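You operate a simulated robot arm through the tools that you are given. There is no shell and no other tool.

You are at the controls of a simulated robot arm. One attempt, no reset.

## Task
Stop the pump, park the white hose and cap the top pipe's stub.
Fine: pump off and the blue lever on the top pipe shut before the hose comes off; selector at HOLD; the cap lies on the rig's top.

The check looks at the end state, three seconds after you hand in, the way a careful person would. Anything else that was tipped, shoved, dropped, spilled or broken makes it a failure. Lids that push on must go on centred and level and be pressed home; caps that screw on are set level and turned clockwise until they are tight.

## Robot
A 7-joint arm with a fingered hand, fixed in place. Base frame: the origin is on the floor under the middle of its stand, x ahead of it, y to its left, z up. Readings come in mm, degrees, newtons and seconds.
It reaches about 1023 mm from its shoulder. Its first joint turns from -166.0 to 166.0 degrees. Payload 4 kg.
The tool frame sits at the grasp point between the pads (the TCP): z along the fingers, y along the line on which they close. The tips reach 30 mm beyond it. The gripper opens to 104 mm; its body begins 35 mm behind the TCP. The gripper is a hand of 4 fingers: y runs from the thumb to the fingers, the wrist lies at [-15, -113, -190] in the tool frame, and closing takes about 1.5 s.
Orientation is that of the tool frame in the base frame, as a unit quaternion [x, y, z, w]. With the fingers straight down and the wrist toward the robot, the tool's x, y and z point along [0, 1, 0], [1, 0, 0] and [0, 0, -1] of the base frame.

## Interface
- The arm moves only by the tool jog_arm. Its argument "series" is a list of rows, each an object of numbers (a shift or turn left out is 0, a gripper value left out holds the last): "x", "y", "z": the shift along the tool's x, y, z in mm; "rx", "ry", "rz": the turn, a rotation vector about the tool's x, y, z in degrees. In form: [{"x": .., "y": .., "z": .., "rx": .., "ry": .., "rz": ..}, ...]. A call has 1 to 20 rows; each row shifts and turns the commanded pose from where the row before left it, along the tool's axes as they then stand. "gripper" is the opening in per cent of the stroke, from 0 (shut) to 100 (fully open), set as the call begins (left out, the last holds). Each row takes 0.2 s and may step no farther than 50 mm and 8.6 degrees from the row before; otherwise, or with a gripper value out of range, the whole call is refused. A pose out of reach is approached as far as the arm can. The call stops where the force on the tool passes 90 N (or 10 N more than at its start, if that is more) or the arm is blocked; 0.2 s more then pass. Each finger travels about 153 mm/s and halts on what it meets, pressing with about 28 N; the grip force reading is that of the motor and also rises with nothing between the fingers. The clock runs only during rows and for 0.2 s after the last one: add rows that do not move to give the fingers time. The reply holds the time, the measured pose of the TCP, the force on the tool along the base axes, the opening and the grip force, in the units named above and with some noise, with the torque about the TCP (base axes, N m) and any sound that the robot's microphone picked up.
- Cameras (640 x 400 px; columns grow to the right, rows downward): "scene" is fixed at [389.8, -504.5, 1736.8]; the picture's right is [0.90, -0.44, 0.00], its down [-0.35, -0.71, -0.61] and it looks along [0.27, 0.54, -0.80] (base axes); focal length 278 px, centre (320, 200). "wrist" rides on the gripper at [61, -92, -130] in the tool frame; the picture's right is [-0.81, 0.27, -0.52], its down [-0.53, -0.71, 0.46] and it looks along [-0.24, 0.64, 0.72] (tool axes); focal length 275 px, centre (320, 200). There is no depth. A picture from a camera that has moved, and an enlarged one, comes with that camera's place and axes in the base frame and with its lens. The place of the scene camera against the robot may be out by one fixed shift of up to 18 mm in any direction.
- snapshot(camera): a new picture of that camera. The clock stands still meanwhile.
- finger_targets(index, middle, ring, thumb_bend, thumb_turn): sets how far each is bent, from 0 (flat) to 1 (curled in); at 0.3 the hand is open as for a grip, at 0.7 the pads meet at the TCP. One left out holds its place. A second passes; each finger stops where it meets its share of the squeeze, and holds until it gets a number again. A gripper value or a shape takes the hand back. It gives what a move gives, with no picture; readings hold the bend of each and the force on the fingers (four entries, about 0 where the hand has none), thumb and palm. thumb_turn goes from beside the hand (0) to across from the fingers (1), as for a grip.
- set_grasp(shape): the hand has 4 fingers and takes this shape, open, in about a second: jaw (thumb against the fingers, like two jaws); tri (thumb and two fingers); tip (a fingertip pinch); poke (one finger out to press); point (the index stretched); flat (the hand flat); cup (the hand cupped); fist (a fist). The gripper value then closes the fingers along that shape, each until it touches; the sizes above hold for jaw. It gives what a move gives, with no picture.
- inspect(camera, box): a new picture of the part [left, top, right, bottom] of that camera's present view, enlarged. The clock stands still meanwhile.
- hand_in(): hands the job in; it is judged then, once.

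Places have to be worked out from the pictures, the camera data and where the tool is seen. Open the gripper and draw the arm clear of the work before you hand the job in, unless the task says otherwise.

The tools are called by a JSON object that holds its "name" and its "arguments". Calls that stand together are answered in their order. jog_arm: Moves the arm, as the interface text tells. Its arguments: {"type":"object","properties":{"series":{"type":"array"},"gripper":{"type":"number"}},"required":["series"]} The other tools are called the same way: set_grasp (shape) gives the hand a shape; finger_targets (index, middle, ring, thumb_bend, thumb_turn) moves the fingers one by one; snapshot (camera) takes a picture; inspect (camera, box) takes an enlarged picture of a part of a camera's view; hand_in () hands the job in.

At the start:

```text
time: 0.0
position: [487.6, -33.5, 1426.0]
tool_rot: [0.707, 0.707, 0.0, 0.0]
ft_force: [-0.6, 0.6, 0.3]
wrist_torque: [-0.01, 0.01, 0.0]
finger_gap: 103.5
grasp_force: 0.1
shape: jaw
bend: [0.3, 0.3, 0.3, 0.3, 0.98]
finger forces: [0.0, 0.0, 0.0, 0.0, 0.0, 0.1]
```

scene: 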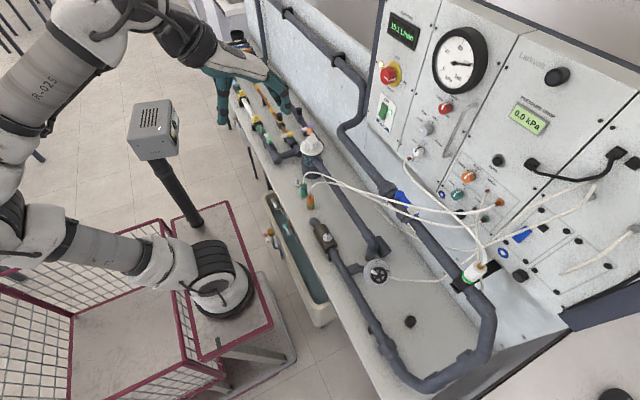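
wrist: 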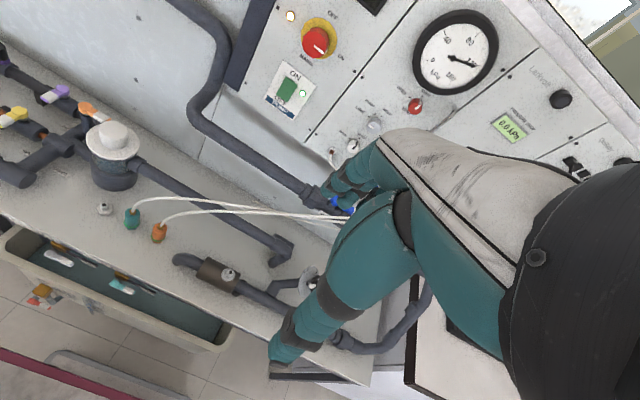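

I'll start by looking closely at the scene from both cameras before moving anything.

{"name": "inspect", "arguments": {"camera": "scene", "box": [360, 0, 520, 100]}}

{"name": "inspect", "arguments": {"camera": "scene", "box": [380, 90, 540, 190]}}

{"name": "inspect", "arguments": {"camera": "scene", "box": [380, 170, 540, 270]}}

{"name": "inspect", "arguments": {"camera": "scene", "box": [480, 120, 640, 320]}}

{"name": "inspect", "arguments": {"camera": "scene", "box": [220, 60, 380, 160]}}

{"name": "inspect", "arguments": {"camera": "scene", "box": [280, 160, 440, 340]}}

```text
4.00 times, centred on (440, 50) of scene
camera zoom: at [389.8, -504.5, 1736.8], right [0.9, -0.44, 0.0], down [-0.35, -0.71, -0.61], along [0.27, 0.54, -0.8], focal length 1113 px, centre (-160, 800)
```

zoom: 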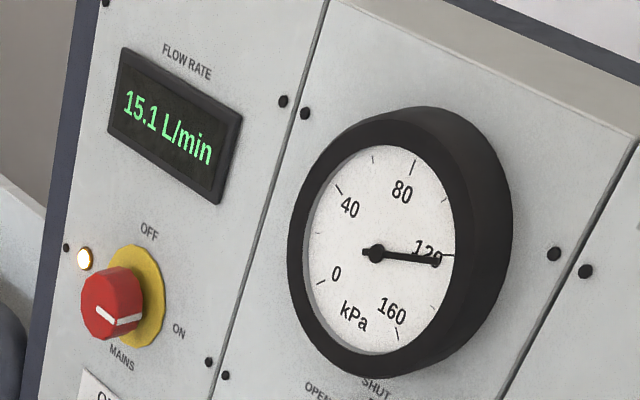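

```text
4.00 times, centred on (460, 140) of scene
camera zoom: at [389.8, -504.5, 1736.8], right [0.9, -0.44, 0.0], down [-0.35, -0.71, -0.61], along [0.27, 0.54, -0.8], focal length 1113 px, centre (-240, 440)
```

zoom: 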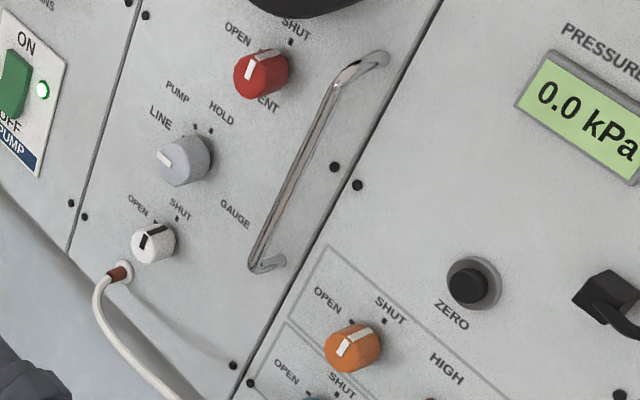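

```text
4.00 times, centred on (460, 220) of scene
camera zoom: at [389.8, -504.5, 1736.8], right [0.9, -0.44, 0.0], down [-0.35, -0.71, -0.61], along [0.27, 0.54, -0.8], focal length 1113 px, centre (-240, 120)
```

zoom: 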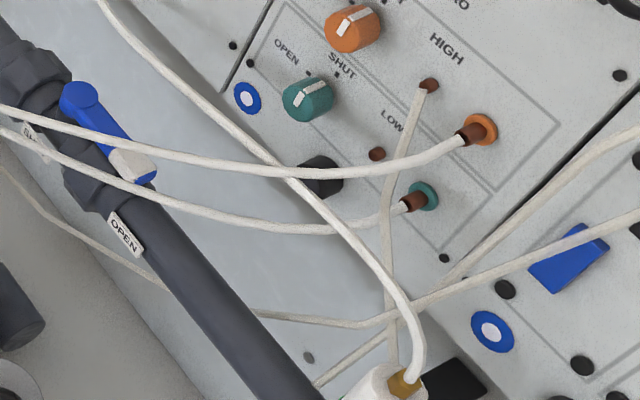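

```text
2.00 times, centred on (560, 220) of scene
camera zoom: at [389.8, -504.5, 1736.8], right [0.9, -0.44, 0.0], down [-0.35, -0.71, -0.61], along [0.27, 0.54, -0.8], focal length 557 px, centre (-160, 160)
```

zoom: 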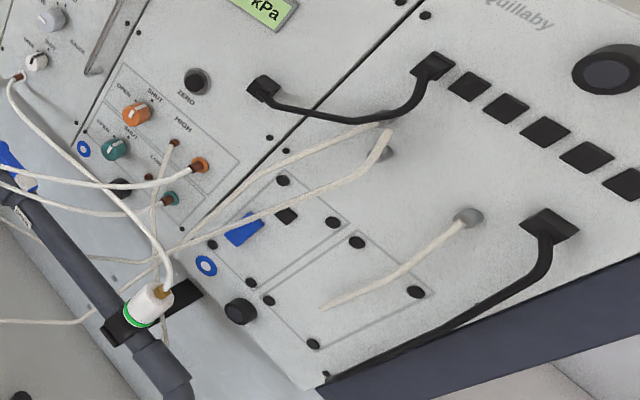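

```text
4.00 times, centred on (300, 110) of scene
camera zoom: at [389.8, -504.5, 1736.8], right [0.9, -0.44, 0.0], down [-0.35, -0.71, -0.61], along [0.27, 0.54, -0.8], focal length 1113 px, centre (400, 560)
```

zoom: 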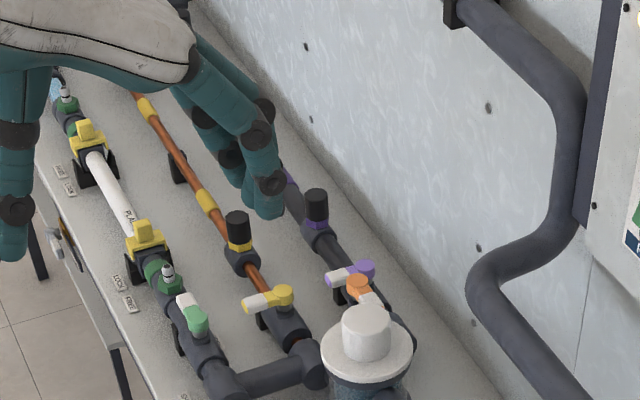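

```text
2.22 times, centred on (360, 250) of scene
camera zoom: at [389.8, -504.5, 1736.8], right [0.9, -0.44, 0.0], down [-0.35, -0.71, -0.61], along [0.27, 0.54, -0.8], focal length 618 px, centre (231, 89)
```

zoom: 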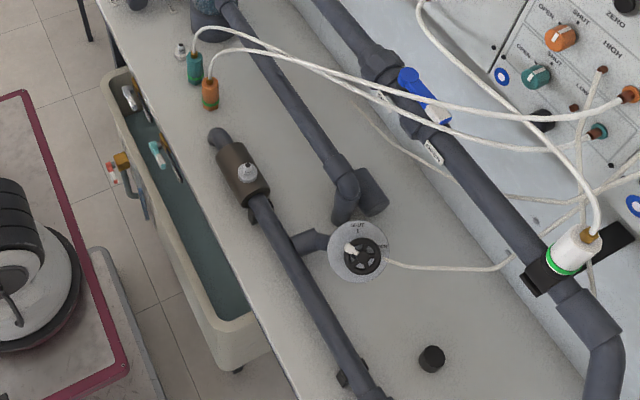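

The panel is an upright plane near x≈890. The pump rocker sits at about [892, 64, 1219] and the selector at about [890, -111, 1280]; the blue lever is around [828, -179, 1094] and the hose plug near [850, -426, 1095]. I'll slide the arm to -y, staying high, so the wrist camera can show the hose end, the stub and the cap.

{"name": "jog_arm", "arguments": {"series": [{"x": -40}, {"x": -50}, {"x": -50}, {"x": -50}, {"x": -50}, {"x": -40}]}}

{"name": "snapshot", "arguments": {"camera": "wrist"}}

{"name": "snapshot", "arguments": {"camera": "scene"}}

```text
time: 1.4
position: [485.9, -313.2, 1422.9]
tool_rot: [0.707, 0.707, -0.001, 0.0]
ft_force: [-0.1, 0.0, 0.4]
wrist_torque: [-0.05, -0.03, 0.0]
finger_gap: 103.6
grasp_force: 0.0
shape: jaw
bend: [0.3, 0.3, 0.3, 0.3, 0.98]
finger forces: [0.1, 0.1, 0.0, 0.1, 0.0, 0.0]
```

```text
taken
camera wrist: at [395.6, -251.4, 1553.4], right [0.28, -0.81, 0.52], down [-0.71, -0.53, -0.46], along [0.64, -0.24, -0.72], focal length 275 px, centre (320, 200)
```

wrist: 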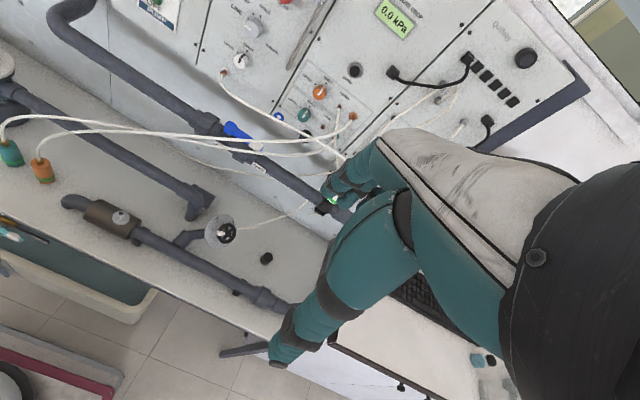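

```text
taken
```

scene: 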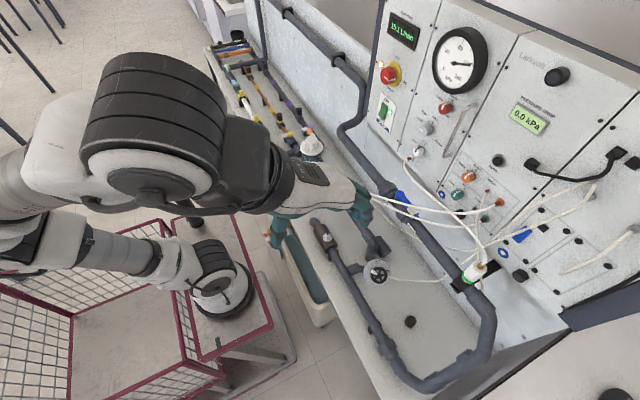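

The wrist view now covers most of the rig. I'll enlarge the parts that matter.

{"name": "inspect", "arguments": {"camera": "wrist", "box": [180, 100, 380, 225]}}

{"name": "inspect", "arguments": {"camera": "wrist", "box": [140, 190, 340, 315]}}

{"name": "inspect", "arguments": {"camera": "wrist", "box": [0, 100, 160, 200]}}

{"name": "inspect", "arguments": {"camera": "wrist", "box": [120, 0, 360, 150]}}

{"name": "inspect", "arguments": {"camera": "scene", "box": [210, 30, 370, 160]}}

{"name": "inspect", "arguments": {"camera": "scene", "box": [430, 230, 530, 300]}}

```text
3.20 times, centred on (280, 162) of wrist
camera zoom: at [395.6, -251.4, 1553.4], right [0.28, -0.81, 0.52], down [-0.71, -0.53, -0.46], along [0.64, -0.24, -0.72], focal length 881 px, centre (448, 320)
```

zoom: 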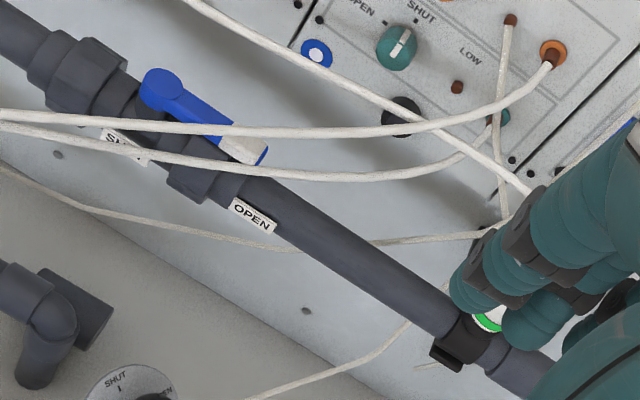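

```text
3.20 times, centred on (240, 252) of wrist
camera zoom: at [395.6, -251.4, 1553.4], right [0.28, -0.81, 0.52], down [-0.71, -0.53, -0.46], along [0.64, -0.24, -0.72], focal length 881 px, centre (576, 32)
```

zoom: 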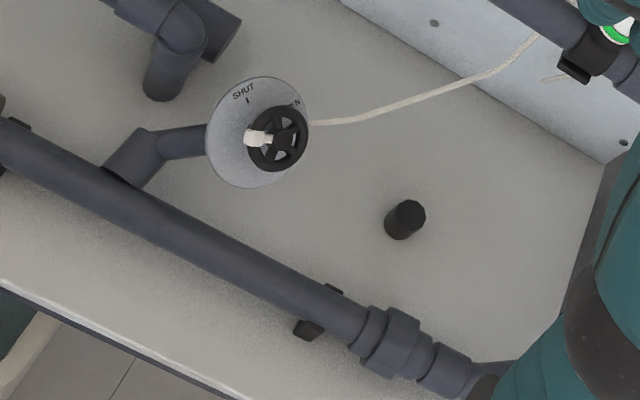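

```text
4.00 times, centred on (80, 150) of wrist
camera zoom: at [395.6, -251.4, 1553.4], right [0.28, -0.81, 0.52], down [-0.71, -0.53, -0.46], along [0.64, -0.24, -0.72], focal length 1101 px, centre (1280, 400)
```

zoom: 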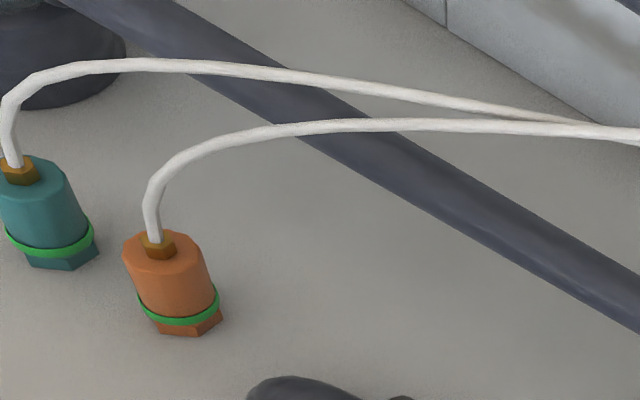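

```text
2.67 times, centred on (240, 75) of wrist
camera zoom: at [395.6, -251.4, 1553.4], right [0.28, -0.81, 0.52], down [-0.71, -0.53, -0.46], along [0.64, -0.24, -0.72], focal length 734 px, centre (533, 533)
```

zoom: 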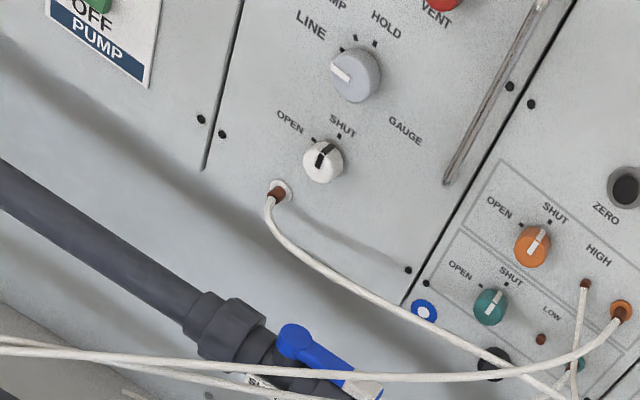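

```text
3.08 times, centred on (290, 95) of scene
camera zoom: at [389.8, -504.5, 1736.8], right [0.9, -0.44, 0.0], down [-0.35, -0.71, -0.61], along [0.27, 0.54, -0.8], focal length 856 px, centre (412, 523)
```

zoom: 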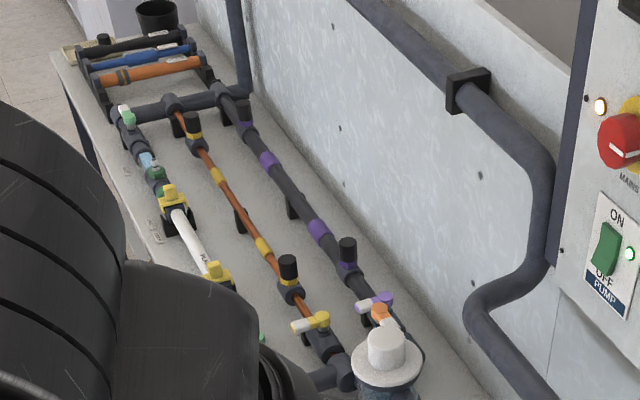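

```text
5.71 times, centred on (480, 265) of scene
camera zoom: at [389.8, -504.5, 1736.8], right [0.9, -0.44, 0.0], down [-0.35, -0.71, -0.61], along [0.27, 0.54, -0.8], focal length 1591 px, centre (-594, -171)
```

zoom: 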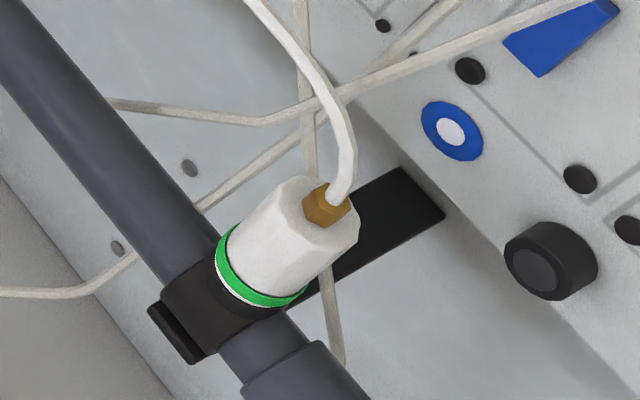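

The plug is a white hex sleeve with a green ring, sitting upright on a saddle on the top pipe. The black cap stands on the rig top at about (265, 258) in the wrist view, and the blue lever lies along the pipe at OPEN. I'll do the pump first: move to y≈60, then pitch the hand until the fingers point forward.

{"name": "jog_arm", "arguments": {"series": [{"x": 40}, {"x": 50}, {"x": 50}, {"x": 50}, {"x": 50}, {"x": 50}, {"x": 50}, {"x": 30}]}}

{"name": "inspect", "arguments": {"camera": "wrist", "box": [200, 0, 400, 125]}}

{"name": "inspect", "arguments": {"camera": "wrist", "box": [60, 150, 260, 275]}}

{"name": "snapshot", "arguments": {"camera": "wrist"}}

```text
time: 3.2
position: [485.2, 58.1, 1427.4]
tool_rot: [0.708, 0.706, 0.0, 0.0]
ft_force: [0.7, -0.4, 0.5]
wrist_torque: [0.02, 0.03, -0.02]
finger_gap: 103.7
grasp_force: 0.1
shape: jaw
bend: [0.3, 0.3, 0.3, 0.3, 0.98]
finger forces: [0.1, 0.0, 0.0, 0.0, 0.1, 0.0]
```

```text
3.20 times, centred on (300, 62) of wrist
camera zoom: at [393.7, 119.9, 1557.7], right [0.27, -0.81, 0.52], down [-0.71, -0.53, -0.46], along [0.64, -0.24, -0.72], focal length 881 px, centre (384, 640)
```

zoom: 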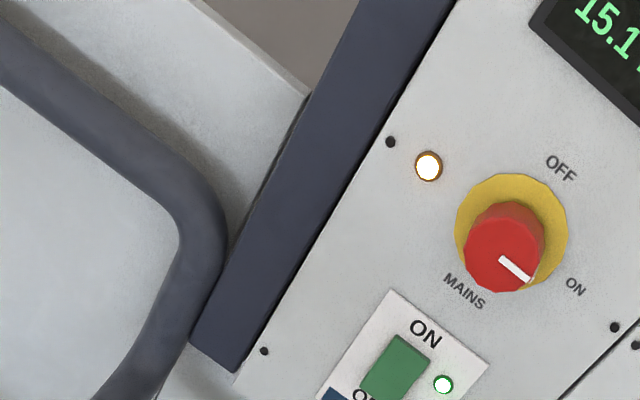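

```text
3.20 times, centred on (160, 212) of wrist
camera zoom: at [393.7, 119.9, 1557.7], right [0.27, -0.81, 0.52], down [-0.71, -0.53, -0.46], along [0.64, -0.24, -0.72], focal length 881 px, centre (832, 160)
```

zoom: 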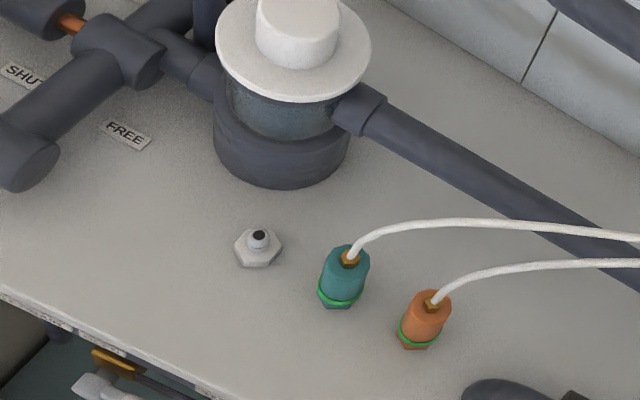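

```text
taken
camera wrist: at [393.7, 119.9, 1557.7], right [0.27, -0.81, 0.52], down [-0.71, -0.53, -0.46], along [0.64, -0.24, -0.72], focal length 275 px, centre (320, 200)
```

wrist: 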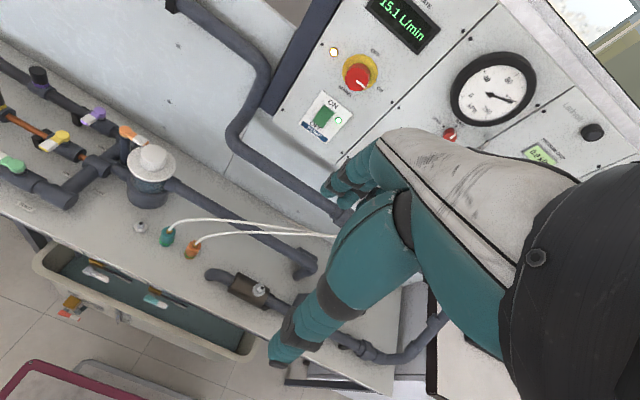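

The white hex base with the silver nipple, beside the teal and orange plugs, is the free park for the white hose. Now I'll pitch the hand so the fingers point at the panel and take the poke shape.

{"name": "jog_arm", "arguments": {"series": [{"rx": -8.2, "y": -10}, {"rx": -8.2}, {"rx": -8.2}, {"rx": -8.2}, {"rx": -8.2}, {"rx": -8.2}, {"rx": -8.2}, {"rx": -8.2}, {"rx": -8.2}, {"rx": -8.2}, {"rx": -8.0}]}}

{"name": "set_grasp", "arguments": {"shape": "poke"}}

{"name": "snapshot", "arguments": {"camera": "wrist"}}

{"name": "snapshot", "arguments": {"camera": "scene"}}

```text
time: 5.6
position: [476.5, 56.2, 1428.2]
tool_rot: [0.501, 0.499, 0.499, 0.501]
ft_force: [-0.3, 0.3, 0.5]
wrist_torque: [-0.01, 0.0, -0.02]
finger_gap: 103.9
grasp_force: 0.1
shape: jaw
bend: [0.3, 0.3, 0.3, 0.3, 0.98]
finger forces: [0.1, 0.0, 0.1, 0.0, 0.0, 0.1]
```

```text
time: 6.5
position: [476.9, 56.6, 1428.8]
tool_rot: [0.501, 0.501, 0.499, 0.499]
ft_force: [-0.4, 0.2, 1.8]
wrist_torque: [0.03, -0.01, 0.0]
finger_gap: 0.0
grasp_force: 0.2
shape: poke
bend: [0.7, 0.7, 0.99, 1.0, 1.0]
finger forces: [0.0, 0.0, 0.0, 0.0, 0.1, 0.0]
```

```text
taken
camera wrist: at [346.7, 118.9, 1335.7], right [-0.52, -0.81, 0.28], down [0.45, -0.53, -0.71], along [0.73, -0.24, 0.64], focal length 275 px, centre (320, 200)
```

wrist: 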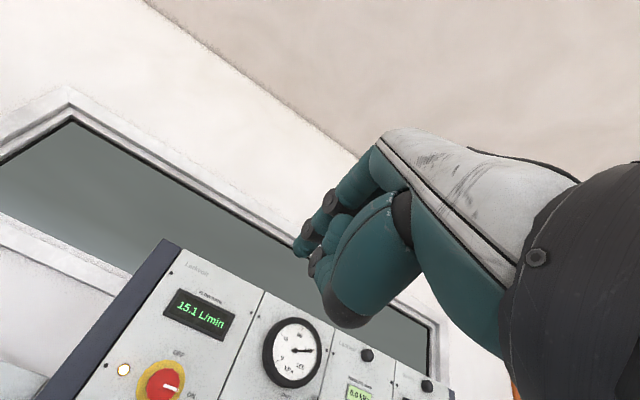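

```text
taken
```

scene: 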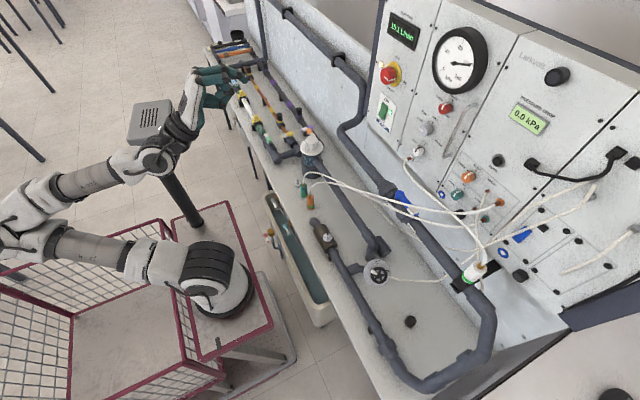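

The scene view shows the hand pointing forward at the TCP I computed, so the scene camera model agrees. I'll zoom in on the hand to see which finger sticks out in the poke shape.

{"name": "inspect", "arguments": {"camera": "wrist", "box": [250, 120, 450, 345]}}

{"name": "inspect", "arguments": {"camera": "scene", "box": [170, 50, 290, 140]}}

```text
1.78 times, centred on (350, 232) of wrist
camera zoom: at [346.7, 118.9, 1335.7], right [-0.52, -0.81, 0.28], down [0.45, -0.53, -0.71], along [0.73, -0.24, 0.64], focal length 489 px, centre (267, 142)
```

zoom: 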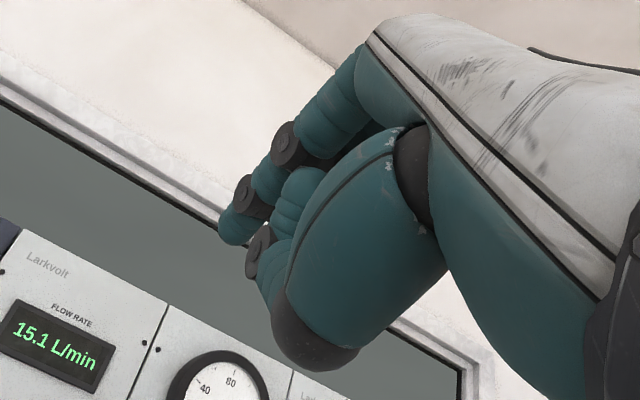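

```text
4.44 times, centred on (230, 95) of scene
camera zoom: at [389.8, -504.5, 1736.8], right [0.9, -0.44, 0.0], down [-0.35, -0.71, -0.61], along [0.27, 0.54, -0.8], focal length 1237 px, centre (720, 667)
```

zoom: 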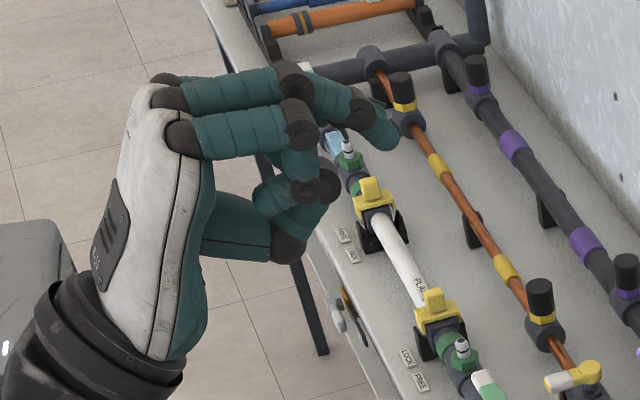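

In the poke shape the index tip sits about [13, -10, 22] mm from the TCP in the tool frame. I'll bring it in front of the pump rocker, stop short, and look again.

{"name": "jog_arm", "arguments": {"series": [{"z": 35, "y": -20}, {"z": 42, "y": -26}, {"z": 42, "y": -26}, {"z": 42, "y": -26}, {"z": 42, "y": -26}, {"z": 42, "y": -26}, {"z": 30, "y": -26}, {"z": 20, "y": -26}, {"y": -14}]}}

{"name": "snapshot", "arguments": {"camera": "wrist"}}

{"name": "snapshot", "arguments": {"camera": "scene"}}

```text
time: 8.4
position: [779.3, 27.0, 1271.7]
tool_rot: [0.545, 0.448, 0.542, 0.456]
ft_force: [0.0, 1.0, 0.2]
wrist_torque: [0.05, 0.0, -0.05]
finger_gap: 0.1
grasp_force: 0.0
shape: poke
bend: [0.7, 0.7, 0.99, 1.0, 1.0]
finger forces: [0.0, 0.1, 0.1, 0.0, 0.0, 0.0]
out of reach, approached as far as the arm can: row 1, 2, 3
stopped in row 9: the arm was blocked; the commanded pose is now the measured one
```

```text
taken
camera wrist: at [650.8, 106.0, 1192.4], right [-0.53, -0.84, 0.12], down [0.45, -0.4, -0.8], along [0.72, -0.36, 0.59], focal length 275 px, centre (320, 200)
```

wrist: 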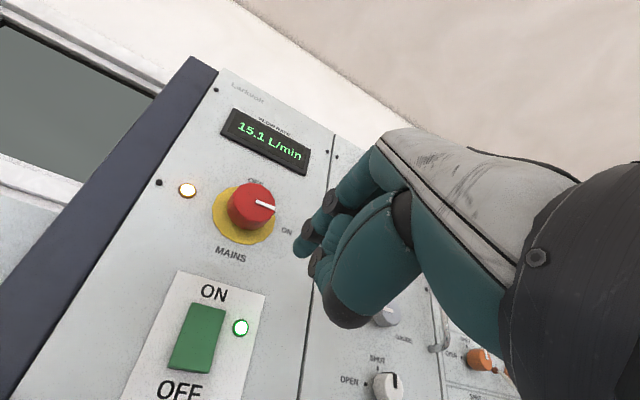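

```text
taken
```

scene: 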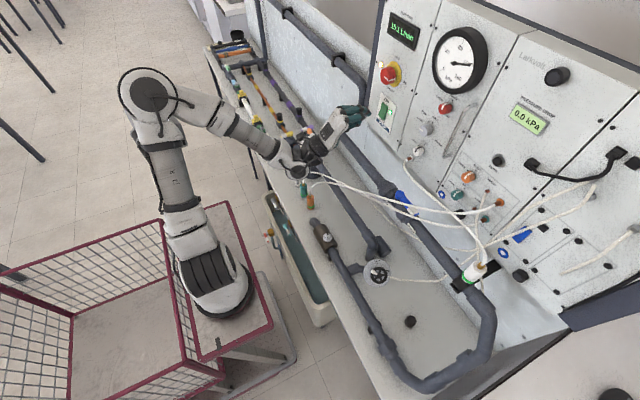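

The arm swung its elbow round and stopped as blocked, with the hand slightly rotated. I'll check the elbow against the camera post in the scene view before going on.

{"name": "inspect", "arguments": {"camera": "scene", "box": [90, 40, 290, 240]}}

{"name": "inspect", "arguments": {"camera": "scene", "box": [270, 60, 430, 200]}}

```text
2.00 times, centred on (190, 140) of scene
camera zoom: at [389.8, -504.5, 1736.8], right [0.9, -0.44, 0.0], down [-0.35, -0.71, -0.61], along [0.27, 0.54, -0.8], focal length 557 px, centre (580, 320)
```

zoom: 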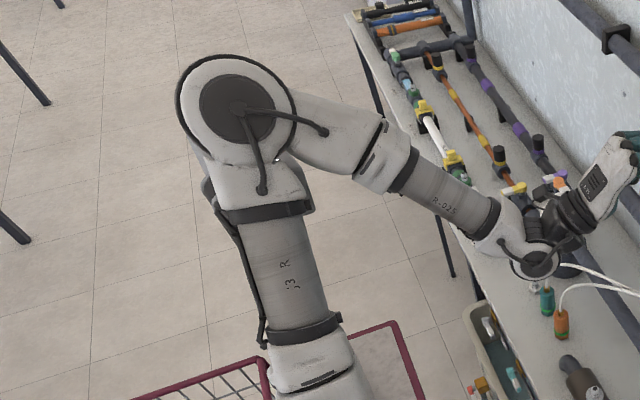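

```text
2.86 times, centred on (350, 130) of scene
camera zoom: at [389.8, -504.5, 1736.8], right [0.9, -0.44, 0.0], down [-0.35, -0.71, -0.61], along [0.27, 0.54, -0.8], focal length 795 px, centre (234, 400)
```

zoom: 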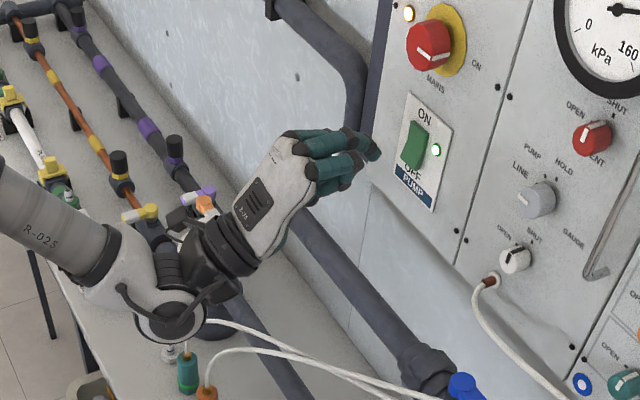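

The hand reads [779, 27, 1272], rolled about 10°, and the elbow has swung out beside the camera post, which probably stopped the arm. I'll back the hand up and away in small steps and check that the post is untouched.

{"name": "jog_arm", "arguments": {"series": [{"z": -20, "y": 5}, {"z": -25, "y": 10}, {"z": -25, "y": 15}]}}

{"name": "snapshot", "arguments": {"camera": "scene"}}

```text
time: 9.2
position: [708.6, 30.1, 1298.0]
tool_rot: [0.54, 0.455, 0.54, 0.458]
ft_force: [0.4, 0.5, 0.9]
wrist_torque: [0.01, 0.0, -0.01]
finger_gap: 0.0
grasp_force: 0.1
shape: poke
bend: [0.7, 0.7, 0.99, 1.0, 1.0]
finger forces: [0.1, 0.1, 0.0, 0.0, 0.0, 0.0]
```

```text
taken
```

scene: 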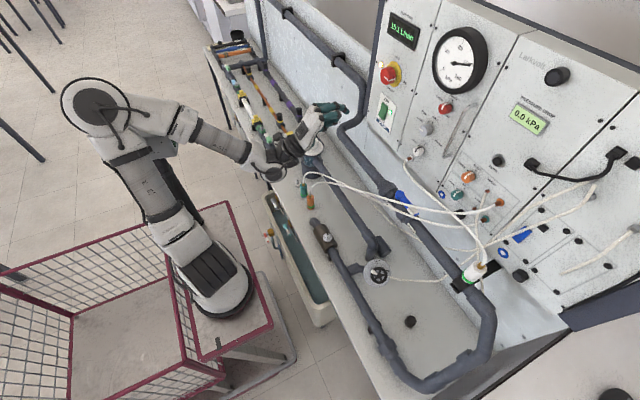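

{"name": "inspect", "arguments": {"camera": "scene", "box": [50, 60, 250, 260]}}

```text
2.00 times, centred on (150, 160) of scene
camera zoom: at [389.8, -504.5, 1736.8], right [0.9, -0.44, 0.0], down [-0.35, -0.71, -0.61], along [0.27, 0.54, -0.8], focal length 557 px, centre (660, 280)
```

zoom: 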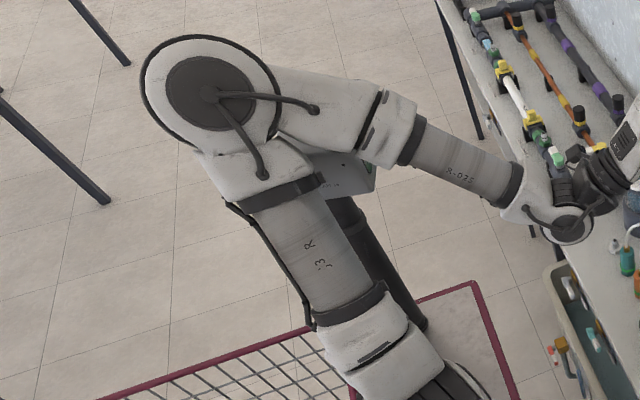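

The post is where it was, so my own elbow ran into it. I'll retreat to the earlier open posture, straighten the roll and use a 45° downward pitch instead, which should keep the elbow behind the arm.

{"name": "jog_arm", "arguments": {"series": [{"z": -35, "y": 22, "x": 4}, {"z": -40, "y": 22, "x": 4}, {"z": -40, "y": 22, "x": 4, "rz": -3}, {"z": -40, "y": 22, "x": 4, "rz": -3}, {"z": -40, "y": 22, "x": 4, "rz": -4}]}}

{"name": "jog_arm", "arguments": {"series": [{"rx": 7.5}, {"rx": 7.5}, {"rx": 7.5}, {"rx": 7.5}, {"rx": 7.5}, {"rx": 7.5}]}}

{"name": "snapshot", "arguments": {"camera": "scene"}}

```text
time: 10.4
position: [532.4, 49.3, 1429.3]
tool_rot: [0.5, 0.5, 0.496, 0.504]
ft_force: [0.2, 0.2, -0.5]
wrist_torque: [-0.01, 0.0, -0.03]
finger_gap: 0.0
grasp_force: 0.1
shape: poke
bend: [0.7, 0.7, 0.99, 1.0, 1.0]
finger forces: [0.0, 0.0, 0.1, 0.0, 0.1, 0.0]
out of reach, approached as far as the arm can: row 1, 2, 3
```

```text
time: 11.8
position: [530.4, 46.0, 1428.9]
tool_rot: [0.655, 0.651, 0.268, 0.273]
ft_force: [-0.6, 0.1, 0.8]
wrist_torque: [0.01, -0.04, -0.03]
finger_gap: 0.2
grasp_force: 0.1
shape: poke
bend: [0.7, 0.7, 0.99, 1.0, 1.0]
finger forces: [0.0, 0.1, 0.1, 0.0, 0.0, 0.0]
```

```text
taken
```

scene: 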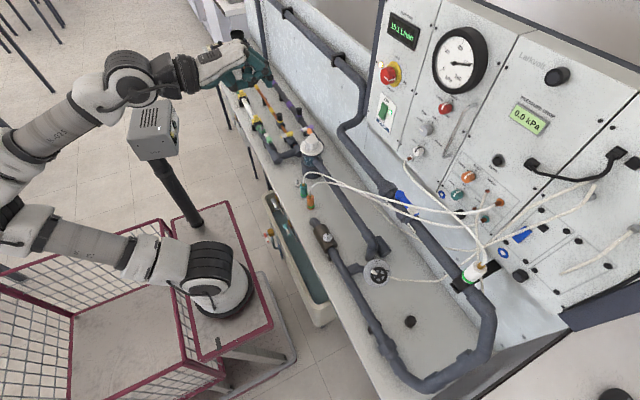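

With the 45° pitch the elbow stays behind the arm and clear of the post. I'll move forward toward the rocker at this pitch and straighten the index finger so its tip leads.

{"name": "finger_targets", "arguments": {"index": 0.3, "middle": 1.0, "ring": 1.0, "thumb_bend": 1.0}}

{"name": "jog_arm", "arguments": {"series": [{"z": 30, "y": 20}, {"z": 35, "y": 25}, {"z": 35, "y": 25}, {"z": 35, "y": 20}]}}

{"name": "snapshot", "arguments": {"camera": "scene"}}

{"name": "snapshot", "arguments": {"camera": "wrist"}}

```text
time: 12.8
position: [529.6, 47.1, 1428.2]
tool_rot: [0.655, 0.651, 0.269, 0.274]
ft_force: [1.0, 0.1, 0.8]
wrist_torque: [0.03, -0.01, -0.02]
finger_gap: 28.4
grasp_force: 0.1
shape: fingers
bend: [0.28, 1.0, 1.0, 1.0, 1.0]
finger forces: [0.1, 0.1, 0.0, 0.1, 0.0, 0.0]
```

```text
time: 13.8
position: [690.0, 44.8, 1398.4]
tool_rot: [0.655, 0.651, 0.269, 0.274]
ft_force: [0.2, -0.4, 0.7]
wrist_torque: [-0.01, 0.01, -0.04]
finger_gap: 28.4
grasp_force: 0.1
shape: fingers
bend: [0.28, 1.0, 1.0, 1.0, 1.0]
finger forces: [0.1, 0.1, 0.0, 0.0, 0.0, 0.0]
```

```text
taken
```

scene: 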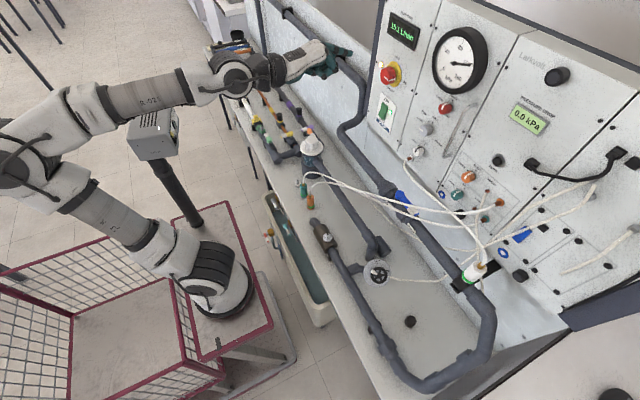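

```text
taken
camera wrist: at [533.7, 108.1, 1425.0], right [-0.18, -0.81, 0.56], down [-0.18, -0.54, -0.82], along [0.97, -0.25, -0.05], focal length 275 px, centre (320, 200)
```

wrist: 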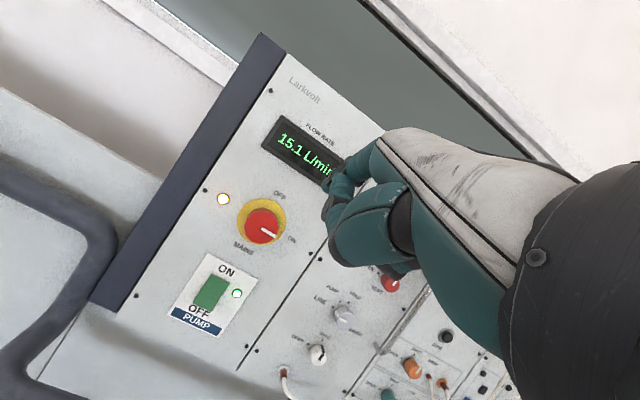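

{"name": "inspect", "arguments": {"camera": "scene", "box": [200, 20, 400, 120]}}

{"name": "inspect", "arguments": {"camera": "wrist", "box": [150, 100, 450, 350]}}

```text
3.20 times, centred on (300, 70) of scene
camera zoom: at [389.8, -504.5, 1736.8], right [0.9, -0.44, 0.0], down [-0.35, -0.71, -0.61], along [0.27, 0.54, -0.8], focal length 891 px, centre (384, 616)
```

zoom: 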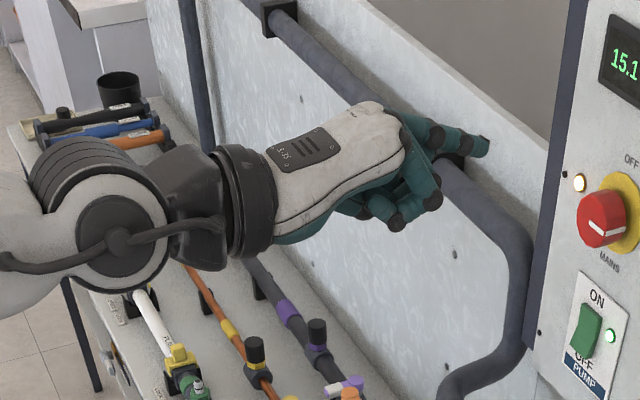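

```text
1.60 times, centred on (300, 225) of wrist
camera zoom: at [533.7, 108.1, 1425.0], right [-0.18, -0.81, 0.56], down [-0.18, -0.54, -0.82], along [0.97, -0.25, -0.05], focal length 440 px, centre (352, 160)
```

zoom: 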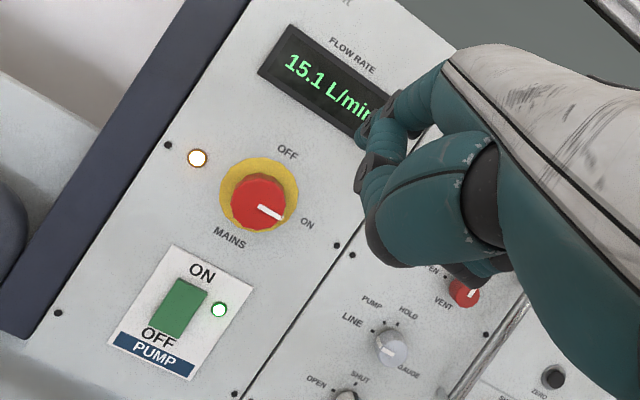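

The index tip now leads at about [13, 63, 28] in the tool frame, and the rocker's OFF half is at about [888, 66, 1206]. I'll descend in two stages, watching the elbow.

{"name": "jog_arm", "arguments": {"series": [{"z": 35, "y": -13, "x": 3}, {"z": 38, "y": -13, "x": 3}, {"z": 38, "y": -13, "x": 2}]}}

{"name": "snapshot", "arguments": {"camera": "scene"}}

```text
time: 14.6
position: [740.6, 50.6, 1288.9]
tool_rot: [0.655, 0.651, 0.269, 0.275]
ft_force: [0.3, -0.2, -0.3]
wrist_torque: [0.01, -0.01, -0.01]
finger_gap: 28.3
grasp_force: 0.0
shape: fingers
bend: [0.28, 1.0, 1.0, 1.0, 1.0]
finger forces: [0.1, 0.0, 0.0, 0.0, 0.1, 0.1]
```

```text
taken
```

scene: 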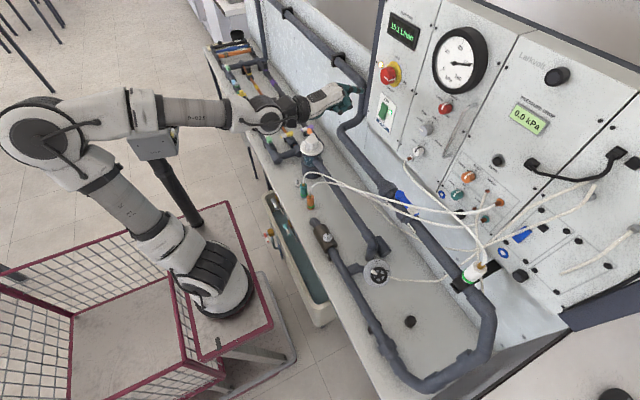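

The elbow is near [116, 76, 1414], well clear of the post. I'll continue to the standoff in front of the rocker.

{"name": "jog_arm", "arguments": {"series": [{"z": 38, "y": -12, "x": 2}, {"z": 38, "y": -11, "x": 1}, {"z": 36, "y": -10}]}}

{"name": "snapshot", "arguments": {"camera": "scene"}}

{"name": "snapshot", "arguments": {"camera": "wrist"}}

```text
time: 15.4
position: [796.4, 50.1, 1189.6]
tool_rot: [0.656, 0.65, 0.269, 0.275]
ft_force: [-0.5, -0.1, -0.6]
wrist_torque: [-0.03, -0.01, 0.0]
finger_gap: 28.2
grasp_force: 0.0
shape: fingers
bend: [0.28, 1.0, 1.0, 1.0, 1.0]
finger forces: [0.0, 0.0, 0.1, 0.0, 0.0, 0.0]
```

```text
taken
```

scene: 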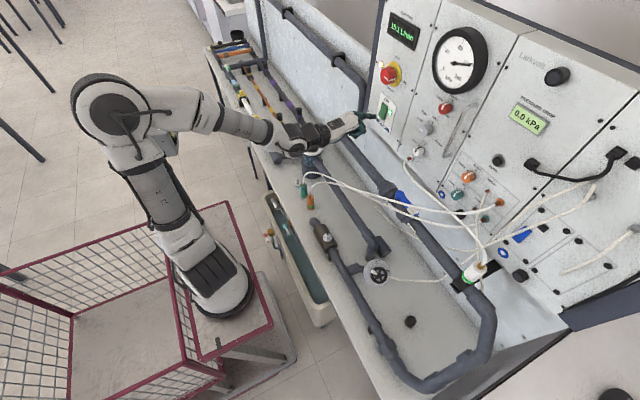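

```text
taken
camera wrist: at [641.6, 115.0, 1215.5], right [-0.18, -0.81, 0.56], down [-0.18, -0.53, -0.82], along [0.97, -0.25, -0.05], focal length 275 px, centre (320, 200)
```

wrist: 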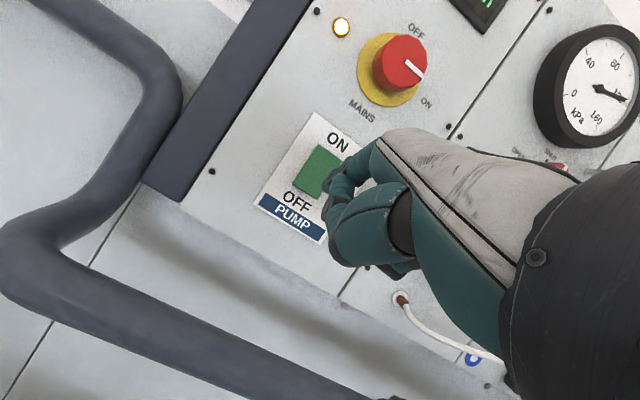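

{"name": "inspect", "arguments": {"camera": "wrist", "box": [240, 100, 440, 290]}}

{"name": "inspect", "arguments": {"camera": "scene", "box": [310, 60, 430, 160]}}

```text
2.11 times, centred on (340, 195) of wrist
camera zoom: at [641.6, 115.0, 1215.5], right [-0.18, -0.81, 0.56], down [-0.18, -0.53, -0.82], along [0.97, -0.25, -0.05], focal length 580 px, centre (278, 210)
```

zoom: 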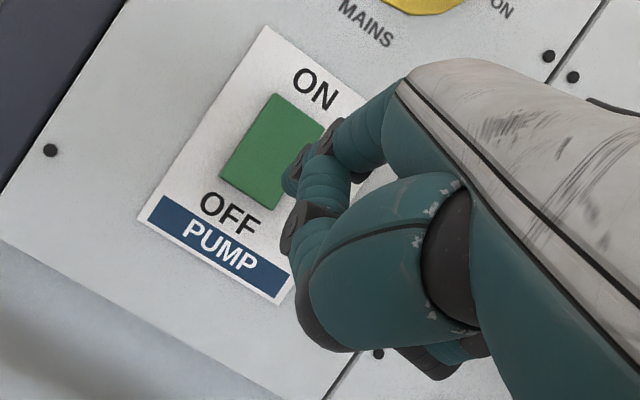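

```text
4.00 times, centred on (370, 110) of scene
camera zoom: at [389.8, -504.5, 1736.8], right [0.9, -0.44, 0.0], down [-0.35, -0.71, -0.61], along [0.27, 0.54, -0.8], focal length 1113 px, centre (120, 560)
```

zoom: 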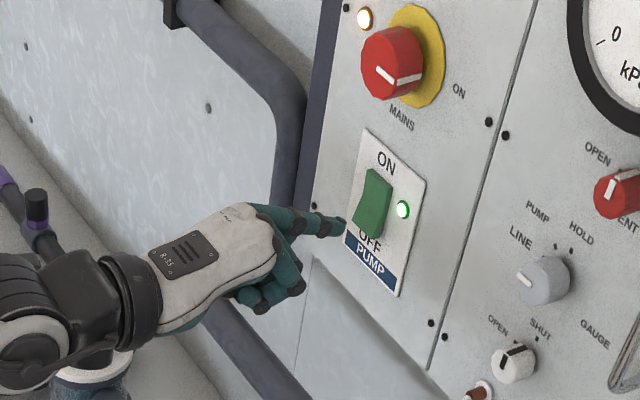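

The tip is at about [861, 62, 1215] and the rocker spans z 1201–1244 at y≈68. I'll lower slightly, shift left a little, and ease forward onto its OFF half.

{"name": "jog_arm", "arguments": {"series": [{"x": 5, "y": 4.2, "z": 12.7}, {"y": 3.5, "z": 3.5}]}}

{"name": "jog_arm", "arguments": {"series": [{"y": 3.5, "z": 3.5}, {}]}}

{"name": "inspect", "arguments": {"camera": "scene", "box": [330, 80, 430, 150]}}

```text
time: 16.0
position: [814.4, 56.5, 1184.3]
tool_rot: [0.655, 0.651, 0.27, 0.274]
ft_force: [0.8, 0.2, 0.3]
wrist_torque: [-0.01, 0.01, 0.01]
finger_gap: 28.3
grasp_force: 0.0
shape: fingers
bend: [0.28, 1.0, 1.0, 1.0, 1.0]
finger forces: [0.0, 0.0, 0.0, 0.0, 0.1, 0.0]
```

```text
time: 16.6
position: [819.0, 58.6, 1182.1]
tool_rot: [0.655, 0.651, 0.269, 0.274]
ft_force: [1.5, -0.3, -0.3]
wrist_torque: [-0.03, -0.03, -0.01]
finger_gap: 28.3
grasp_force: 0.0
shape: fingers
bend: [0.28, 1.0, 1.0, 1.0, 1.0]
finger forces: [0.0, 0.0, 0.0, 0.1, 0.0, 0.0]
```

```text
5.71 times, centred on (380, 115) of scene
camera zoom: at [389.8, -504.5, 1736.8], right [0.9, -0.44, 0.0], down [-0.35, -0.71, -0.61], along [0.27, 0.54, -0.8], focal length 1591 px, centre (-23, 686)
```

zoom: 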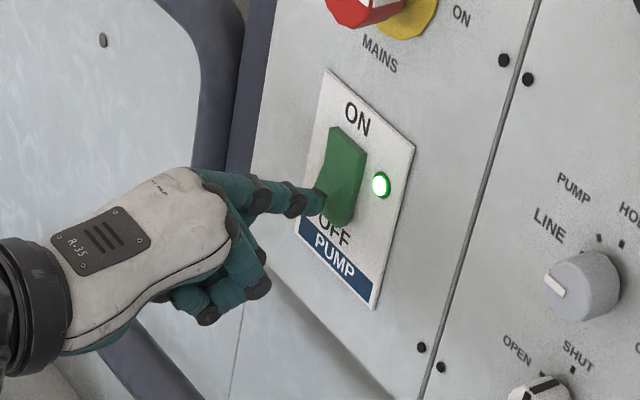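

The fingertip is right at the rocker's lower half and the force is still about 1 N. I'll keep pressing forward in small steps.

{"name": "jog_arm", "arguments": {"series": [{"y": 3, "z": 3}, {"y": 3, "z": 3}, {}]}}

{"name": "inspect", "arguments": {"camera": "scene", "box": [330, 80, 430, 150]}}

```text
time: 17.4
position: [826.8, 58.2, 1183.2]
tool_rot: [0.656, 0.65, 0.268, 0.274]
ft_force: [-14.2, 0.1, 1.9]
wrist_torque: [-0.05, -0.48, 0.17]
finger_gap: 26.8
grasp_force: 7.7
shape: fingers
bend: [0.3, 1.0, 1.0, 0.99, 1.0]
finger forces: [14.5, 0.0, 0.1, 0.0, 0.1, 0.1]
heard: click
```

```text
5.71 times, centred on (380, 115) of scene
camera zoom: at [389.8, -504.5, 1736.8], right [0.9, -0.44, 0.0], down [-0.35, -0.71, -0.61], along [0.27, 0.54, -0.8], focal length 1591 px, centre (-23, 686)
```

zoom: 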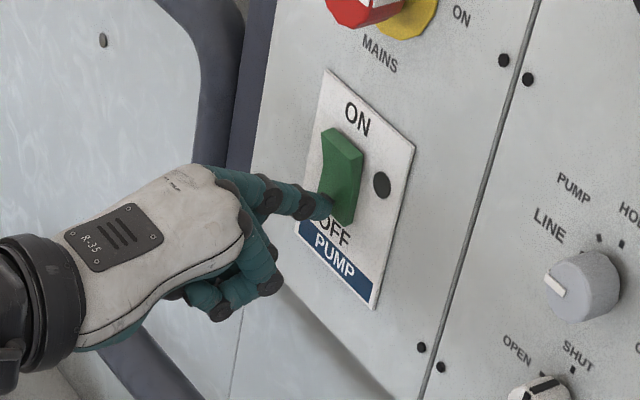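

There was a click and the pump LED went dark, so the pump is off. I'll back straight away from the panel and look at the selector.

{"name": "jog_arm", "arguments": {"series": [{"y": -10, "z": -10}, {"y": -20, "z": -20}, {"y": -25, "z": -25}, {"y": -25, "z": -25}]}}

{"name": "jog_arm", "arguments": {"series": [{"x": -35, "y": 20}, {"x": -45, "y": 20}, {"x": -45, "y": 15}]}}

{"name": "snapshot", "arguments": {"camera": "wrist"}}

{"name": "snapshot", "arguments": {"camera": "scene"}}

```text
time: 18.4
position: [713.2, 61.8, 1183.2]
tool_rot: [0.655, 0.65, 0.27, 0.275]
ft_force: [0.6, -0.7, 0.2]
wrist_torque: [0.02, -0.01, -0.01]
finger_gap: 27.9
grasp_force: 0.1
shape: fingers
bend: [0.29, 1.0, 1.0, 0.99, 1.0]
finger forces: [0.0, 0.0, 0.1, 0.1, 0.0, 0.1]
```

```text
time: 19.2
position: [753.4, -62.9, 1225.9]
tool_rot: [0.655, 0.651, 0.267, 0.274]
ft_force: [0.4, -0.3, 0.5]
wrist_torque: [-0.01, -0.01, 0.0]
finger_gap: 28.2
grasp_force: 0.2
shape: fingers
bend: [0.29, 1.0, 1.0, 0.99, 1.0]
finger forces: [0.0, 0.0, 0.0, 0.1, 0.0, 0.0]
```

```text
taken
camera wrist: at [596.2, 0.4, 1251.9], right [-0.18, -0.81, 0.56], down [-0.18, -0.54, -0.82], along [0.97, -0.25, -0.05], focal length 275 px, centre (320, 200)
```

wrist: 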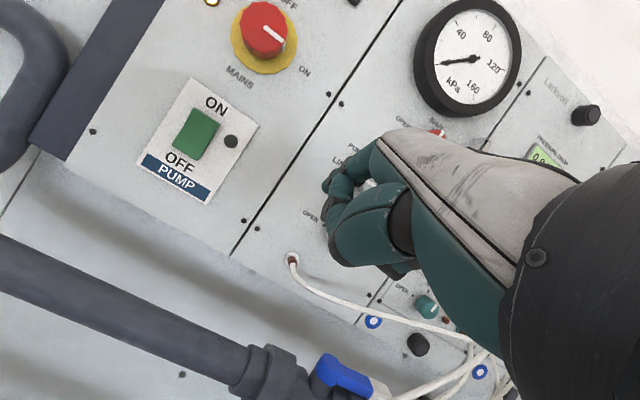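

```text
taken
```

scene: 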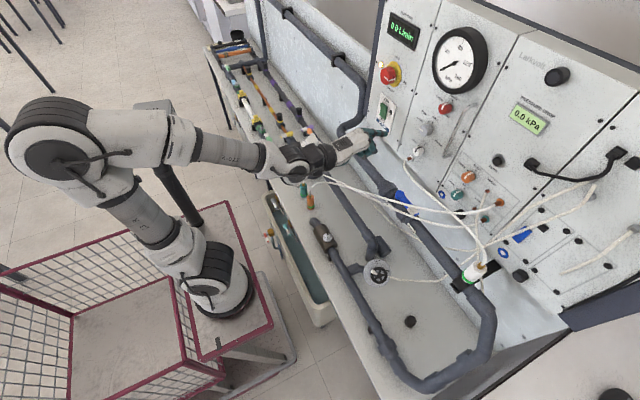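

Flow now reads 0.0 L/min and the gauge has dropped to zero. I'll zoom the scene view on the selector to read its positions exactly.

{"name": "inspect", "arguments": {"camera": "scene", "box": [400, 90, 460, 160]}}

{"name": "inspect", "arguments": {"camera": "scene", "box": [360, 170, 460, 240]}}

```text
5.71 times, centred on (430, 125) of scene
camera zoom: at [389.8, -504.5, 1736.8], right [0.9, -0.44, 0.0], down [-0.35, -0.71, -0.61], along [0.27, 0.54, -0.8], focal length 1591 px, centre (-309, 629)
```

zoom: 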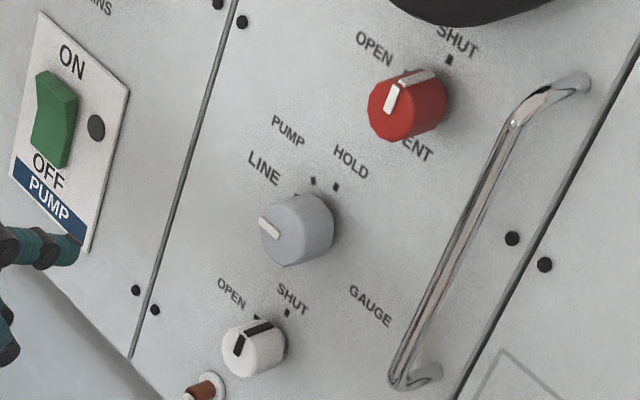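

```text
5.71 times, centred on (410, 205) of scene
camera zoom: at [389.8, -504.5, 1736.8], right [0.9, -0.44, 0.0], down [-0.35, -0.71, -0.61], along [0.27, 0.54, -0.8], focal length 1591 px, centre (-194, 171)
```

zoom: 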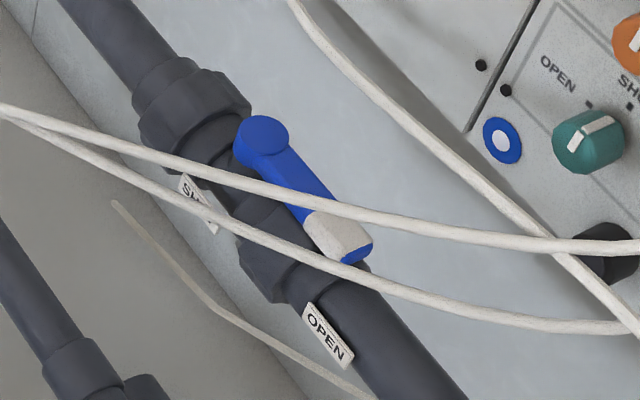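

The selector pointer is at LINE, at the left, and the HOLD mark is up and to the right. I'll slide right so the wrist camera sees the selector square-on, then measure the angle.

{"name": "jog_arm", "arguments": {"series": [{"y": -20, "z": -35}, {"x": -45, "y": -5, "z": -10}, {"x": -50}, {"x": -50}, {"x": -35}]}}

{"name": "snapshot", "arguments": {"camera": "wrist"}}

{"name": "inspect", "arguments": {"camera": "wrist", "box": [100, 100, 260, 260]}}

```text
time: 20.4
position: [700.7, -243.0, 1237.9]
tool_rot: [0.655, 0.652, 0.268, 0.273]
ft_force: [0.0, 0.7, -0.4]
wrist_torque: [-0.01, -0.01, -0.01]
finger_gap: 27.8
grasp_force: 0.1
shape: fingers
bend: [0.29, 1.0, 1.0, 0.99, 1.0]
finger forces: [0.1, 0.0, 0.0, 0.0, 0.1, 0.0]
```

```text
taken
camera wrist: at [545.7, -180.0, 1265.1], right [-0.18, -0.81, 0.56], down [-0.18, -0.54, -0.82], along [0.97, -0.25, -0.05], focal length 275 px, centre (320, 200)
```

wrist: 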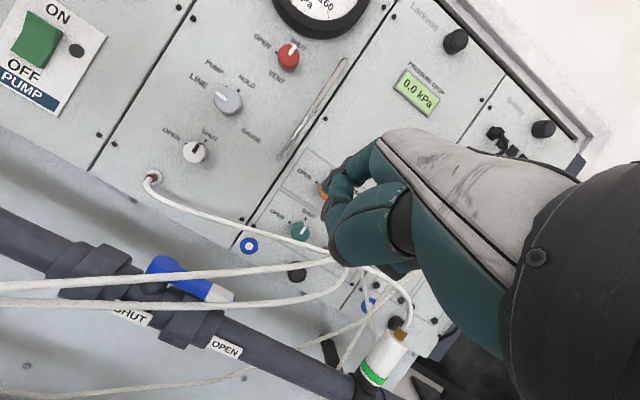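

```text
2.50 times, centred on (180, 180) of wrist
camera zoom: at [545.7, -180.0, 1265.1], right [-0.18, -0.81, 0.56], down [-0.18, -0.54, -0.82], along [0.97, -0.25, -0.05], focal length 688 px, centre (670, 250)
```

zoom: 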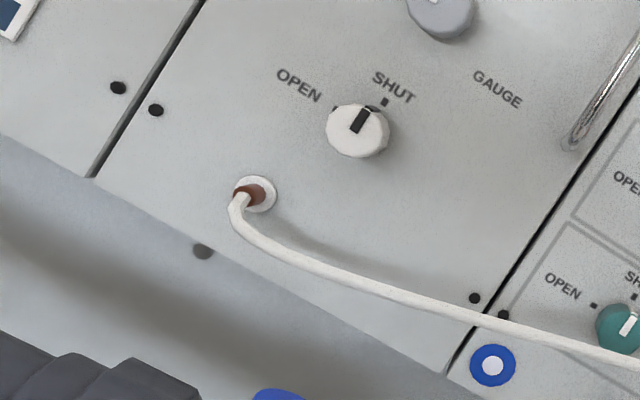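

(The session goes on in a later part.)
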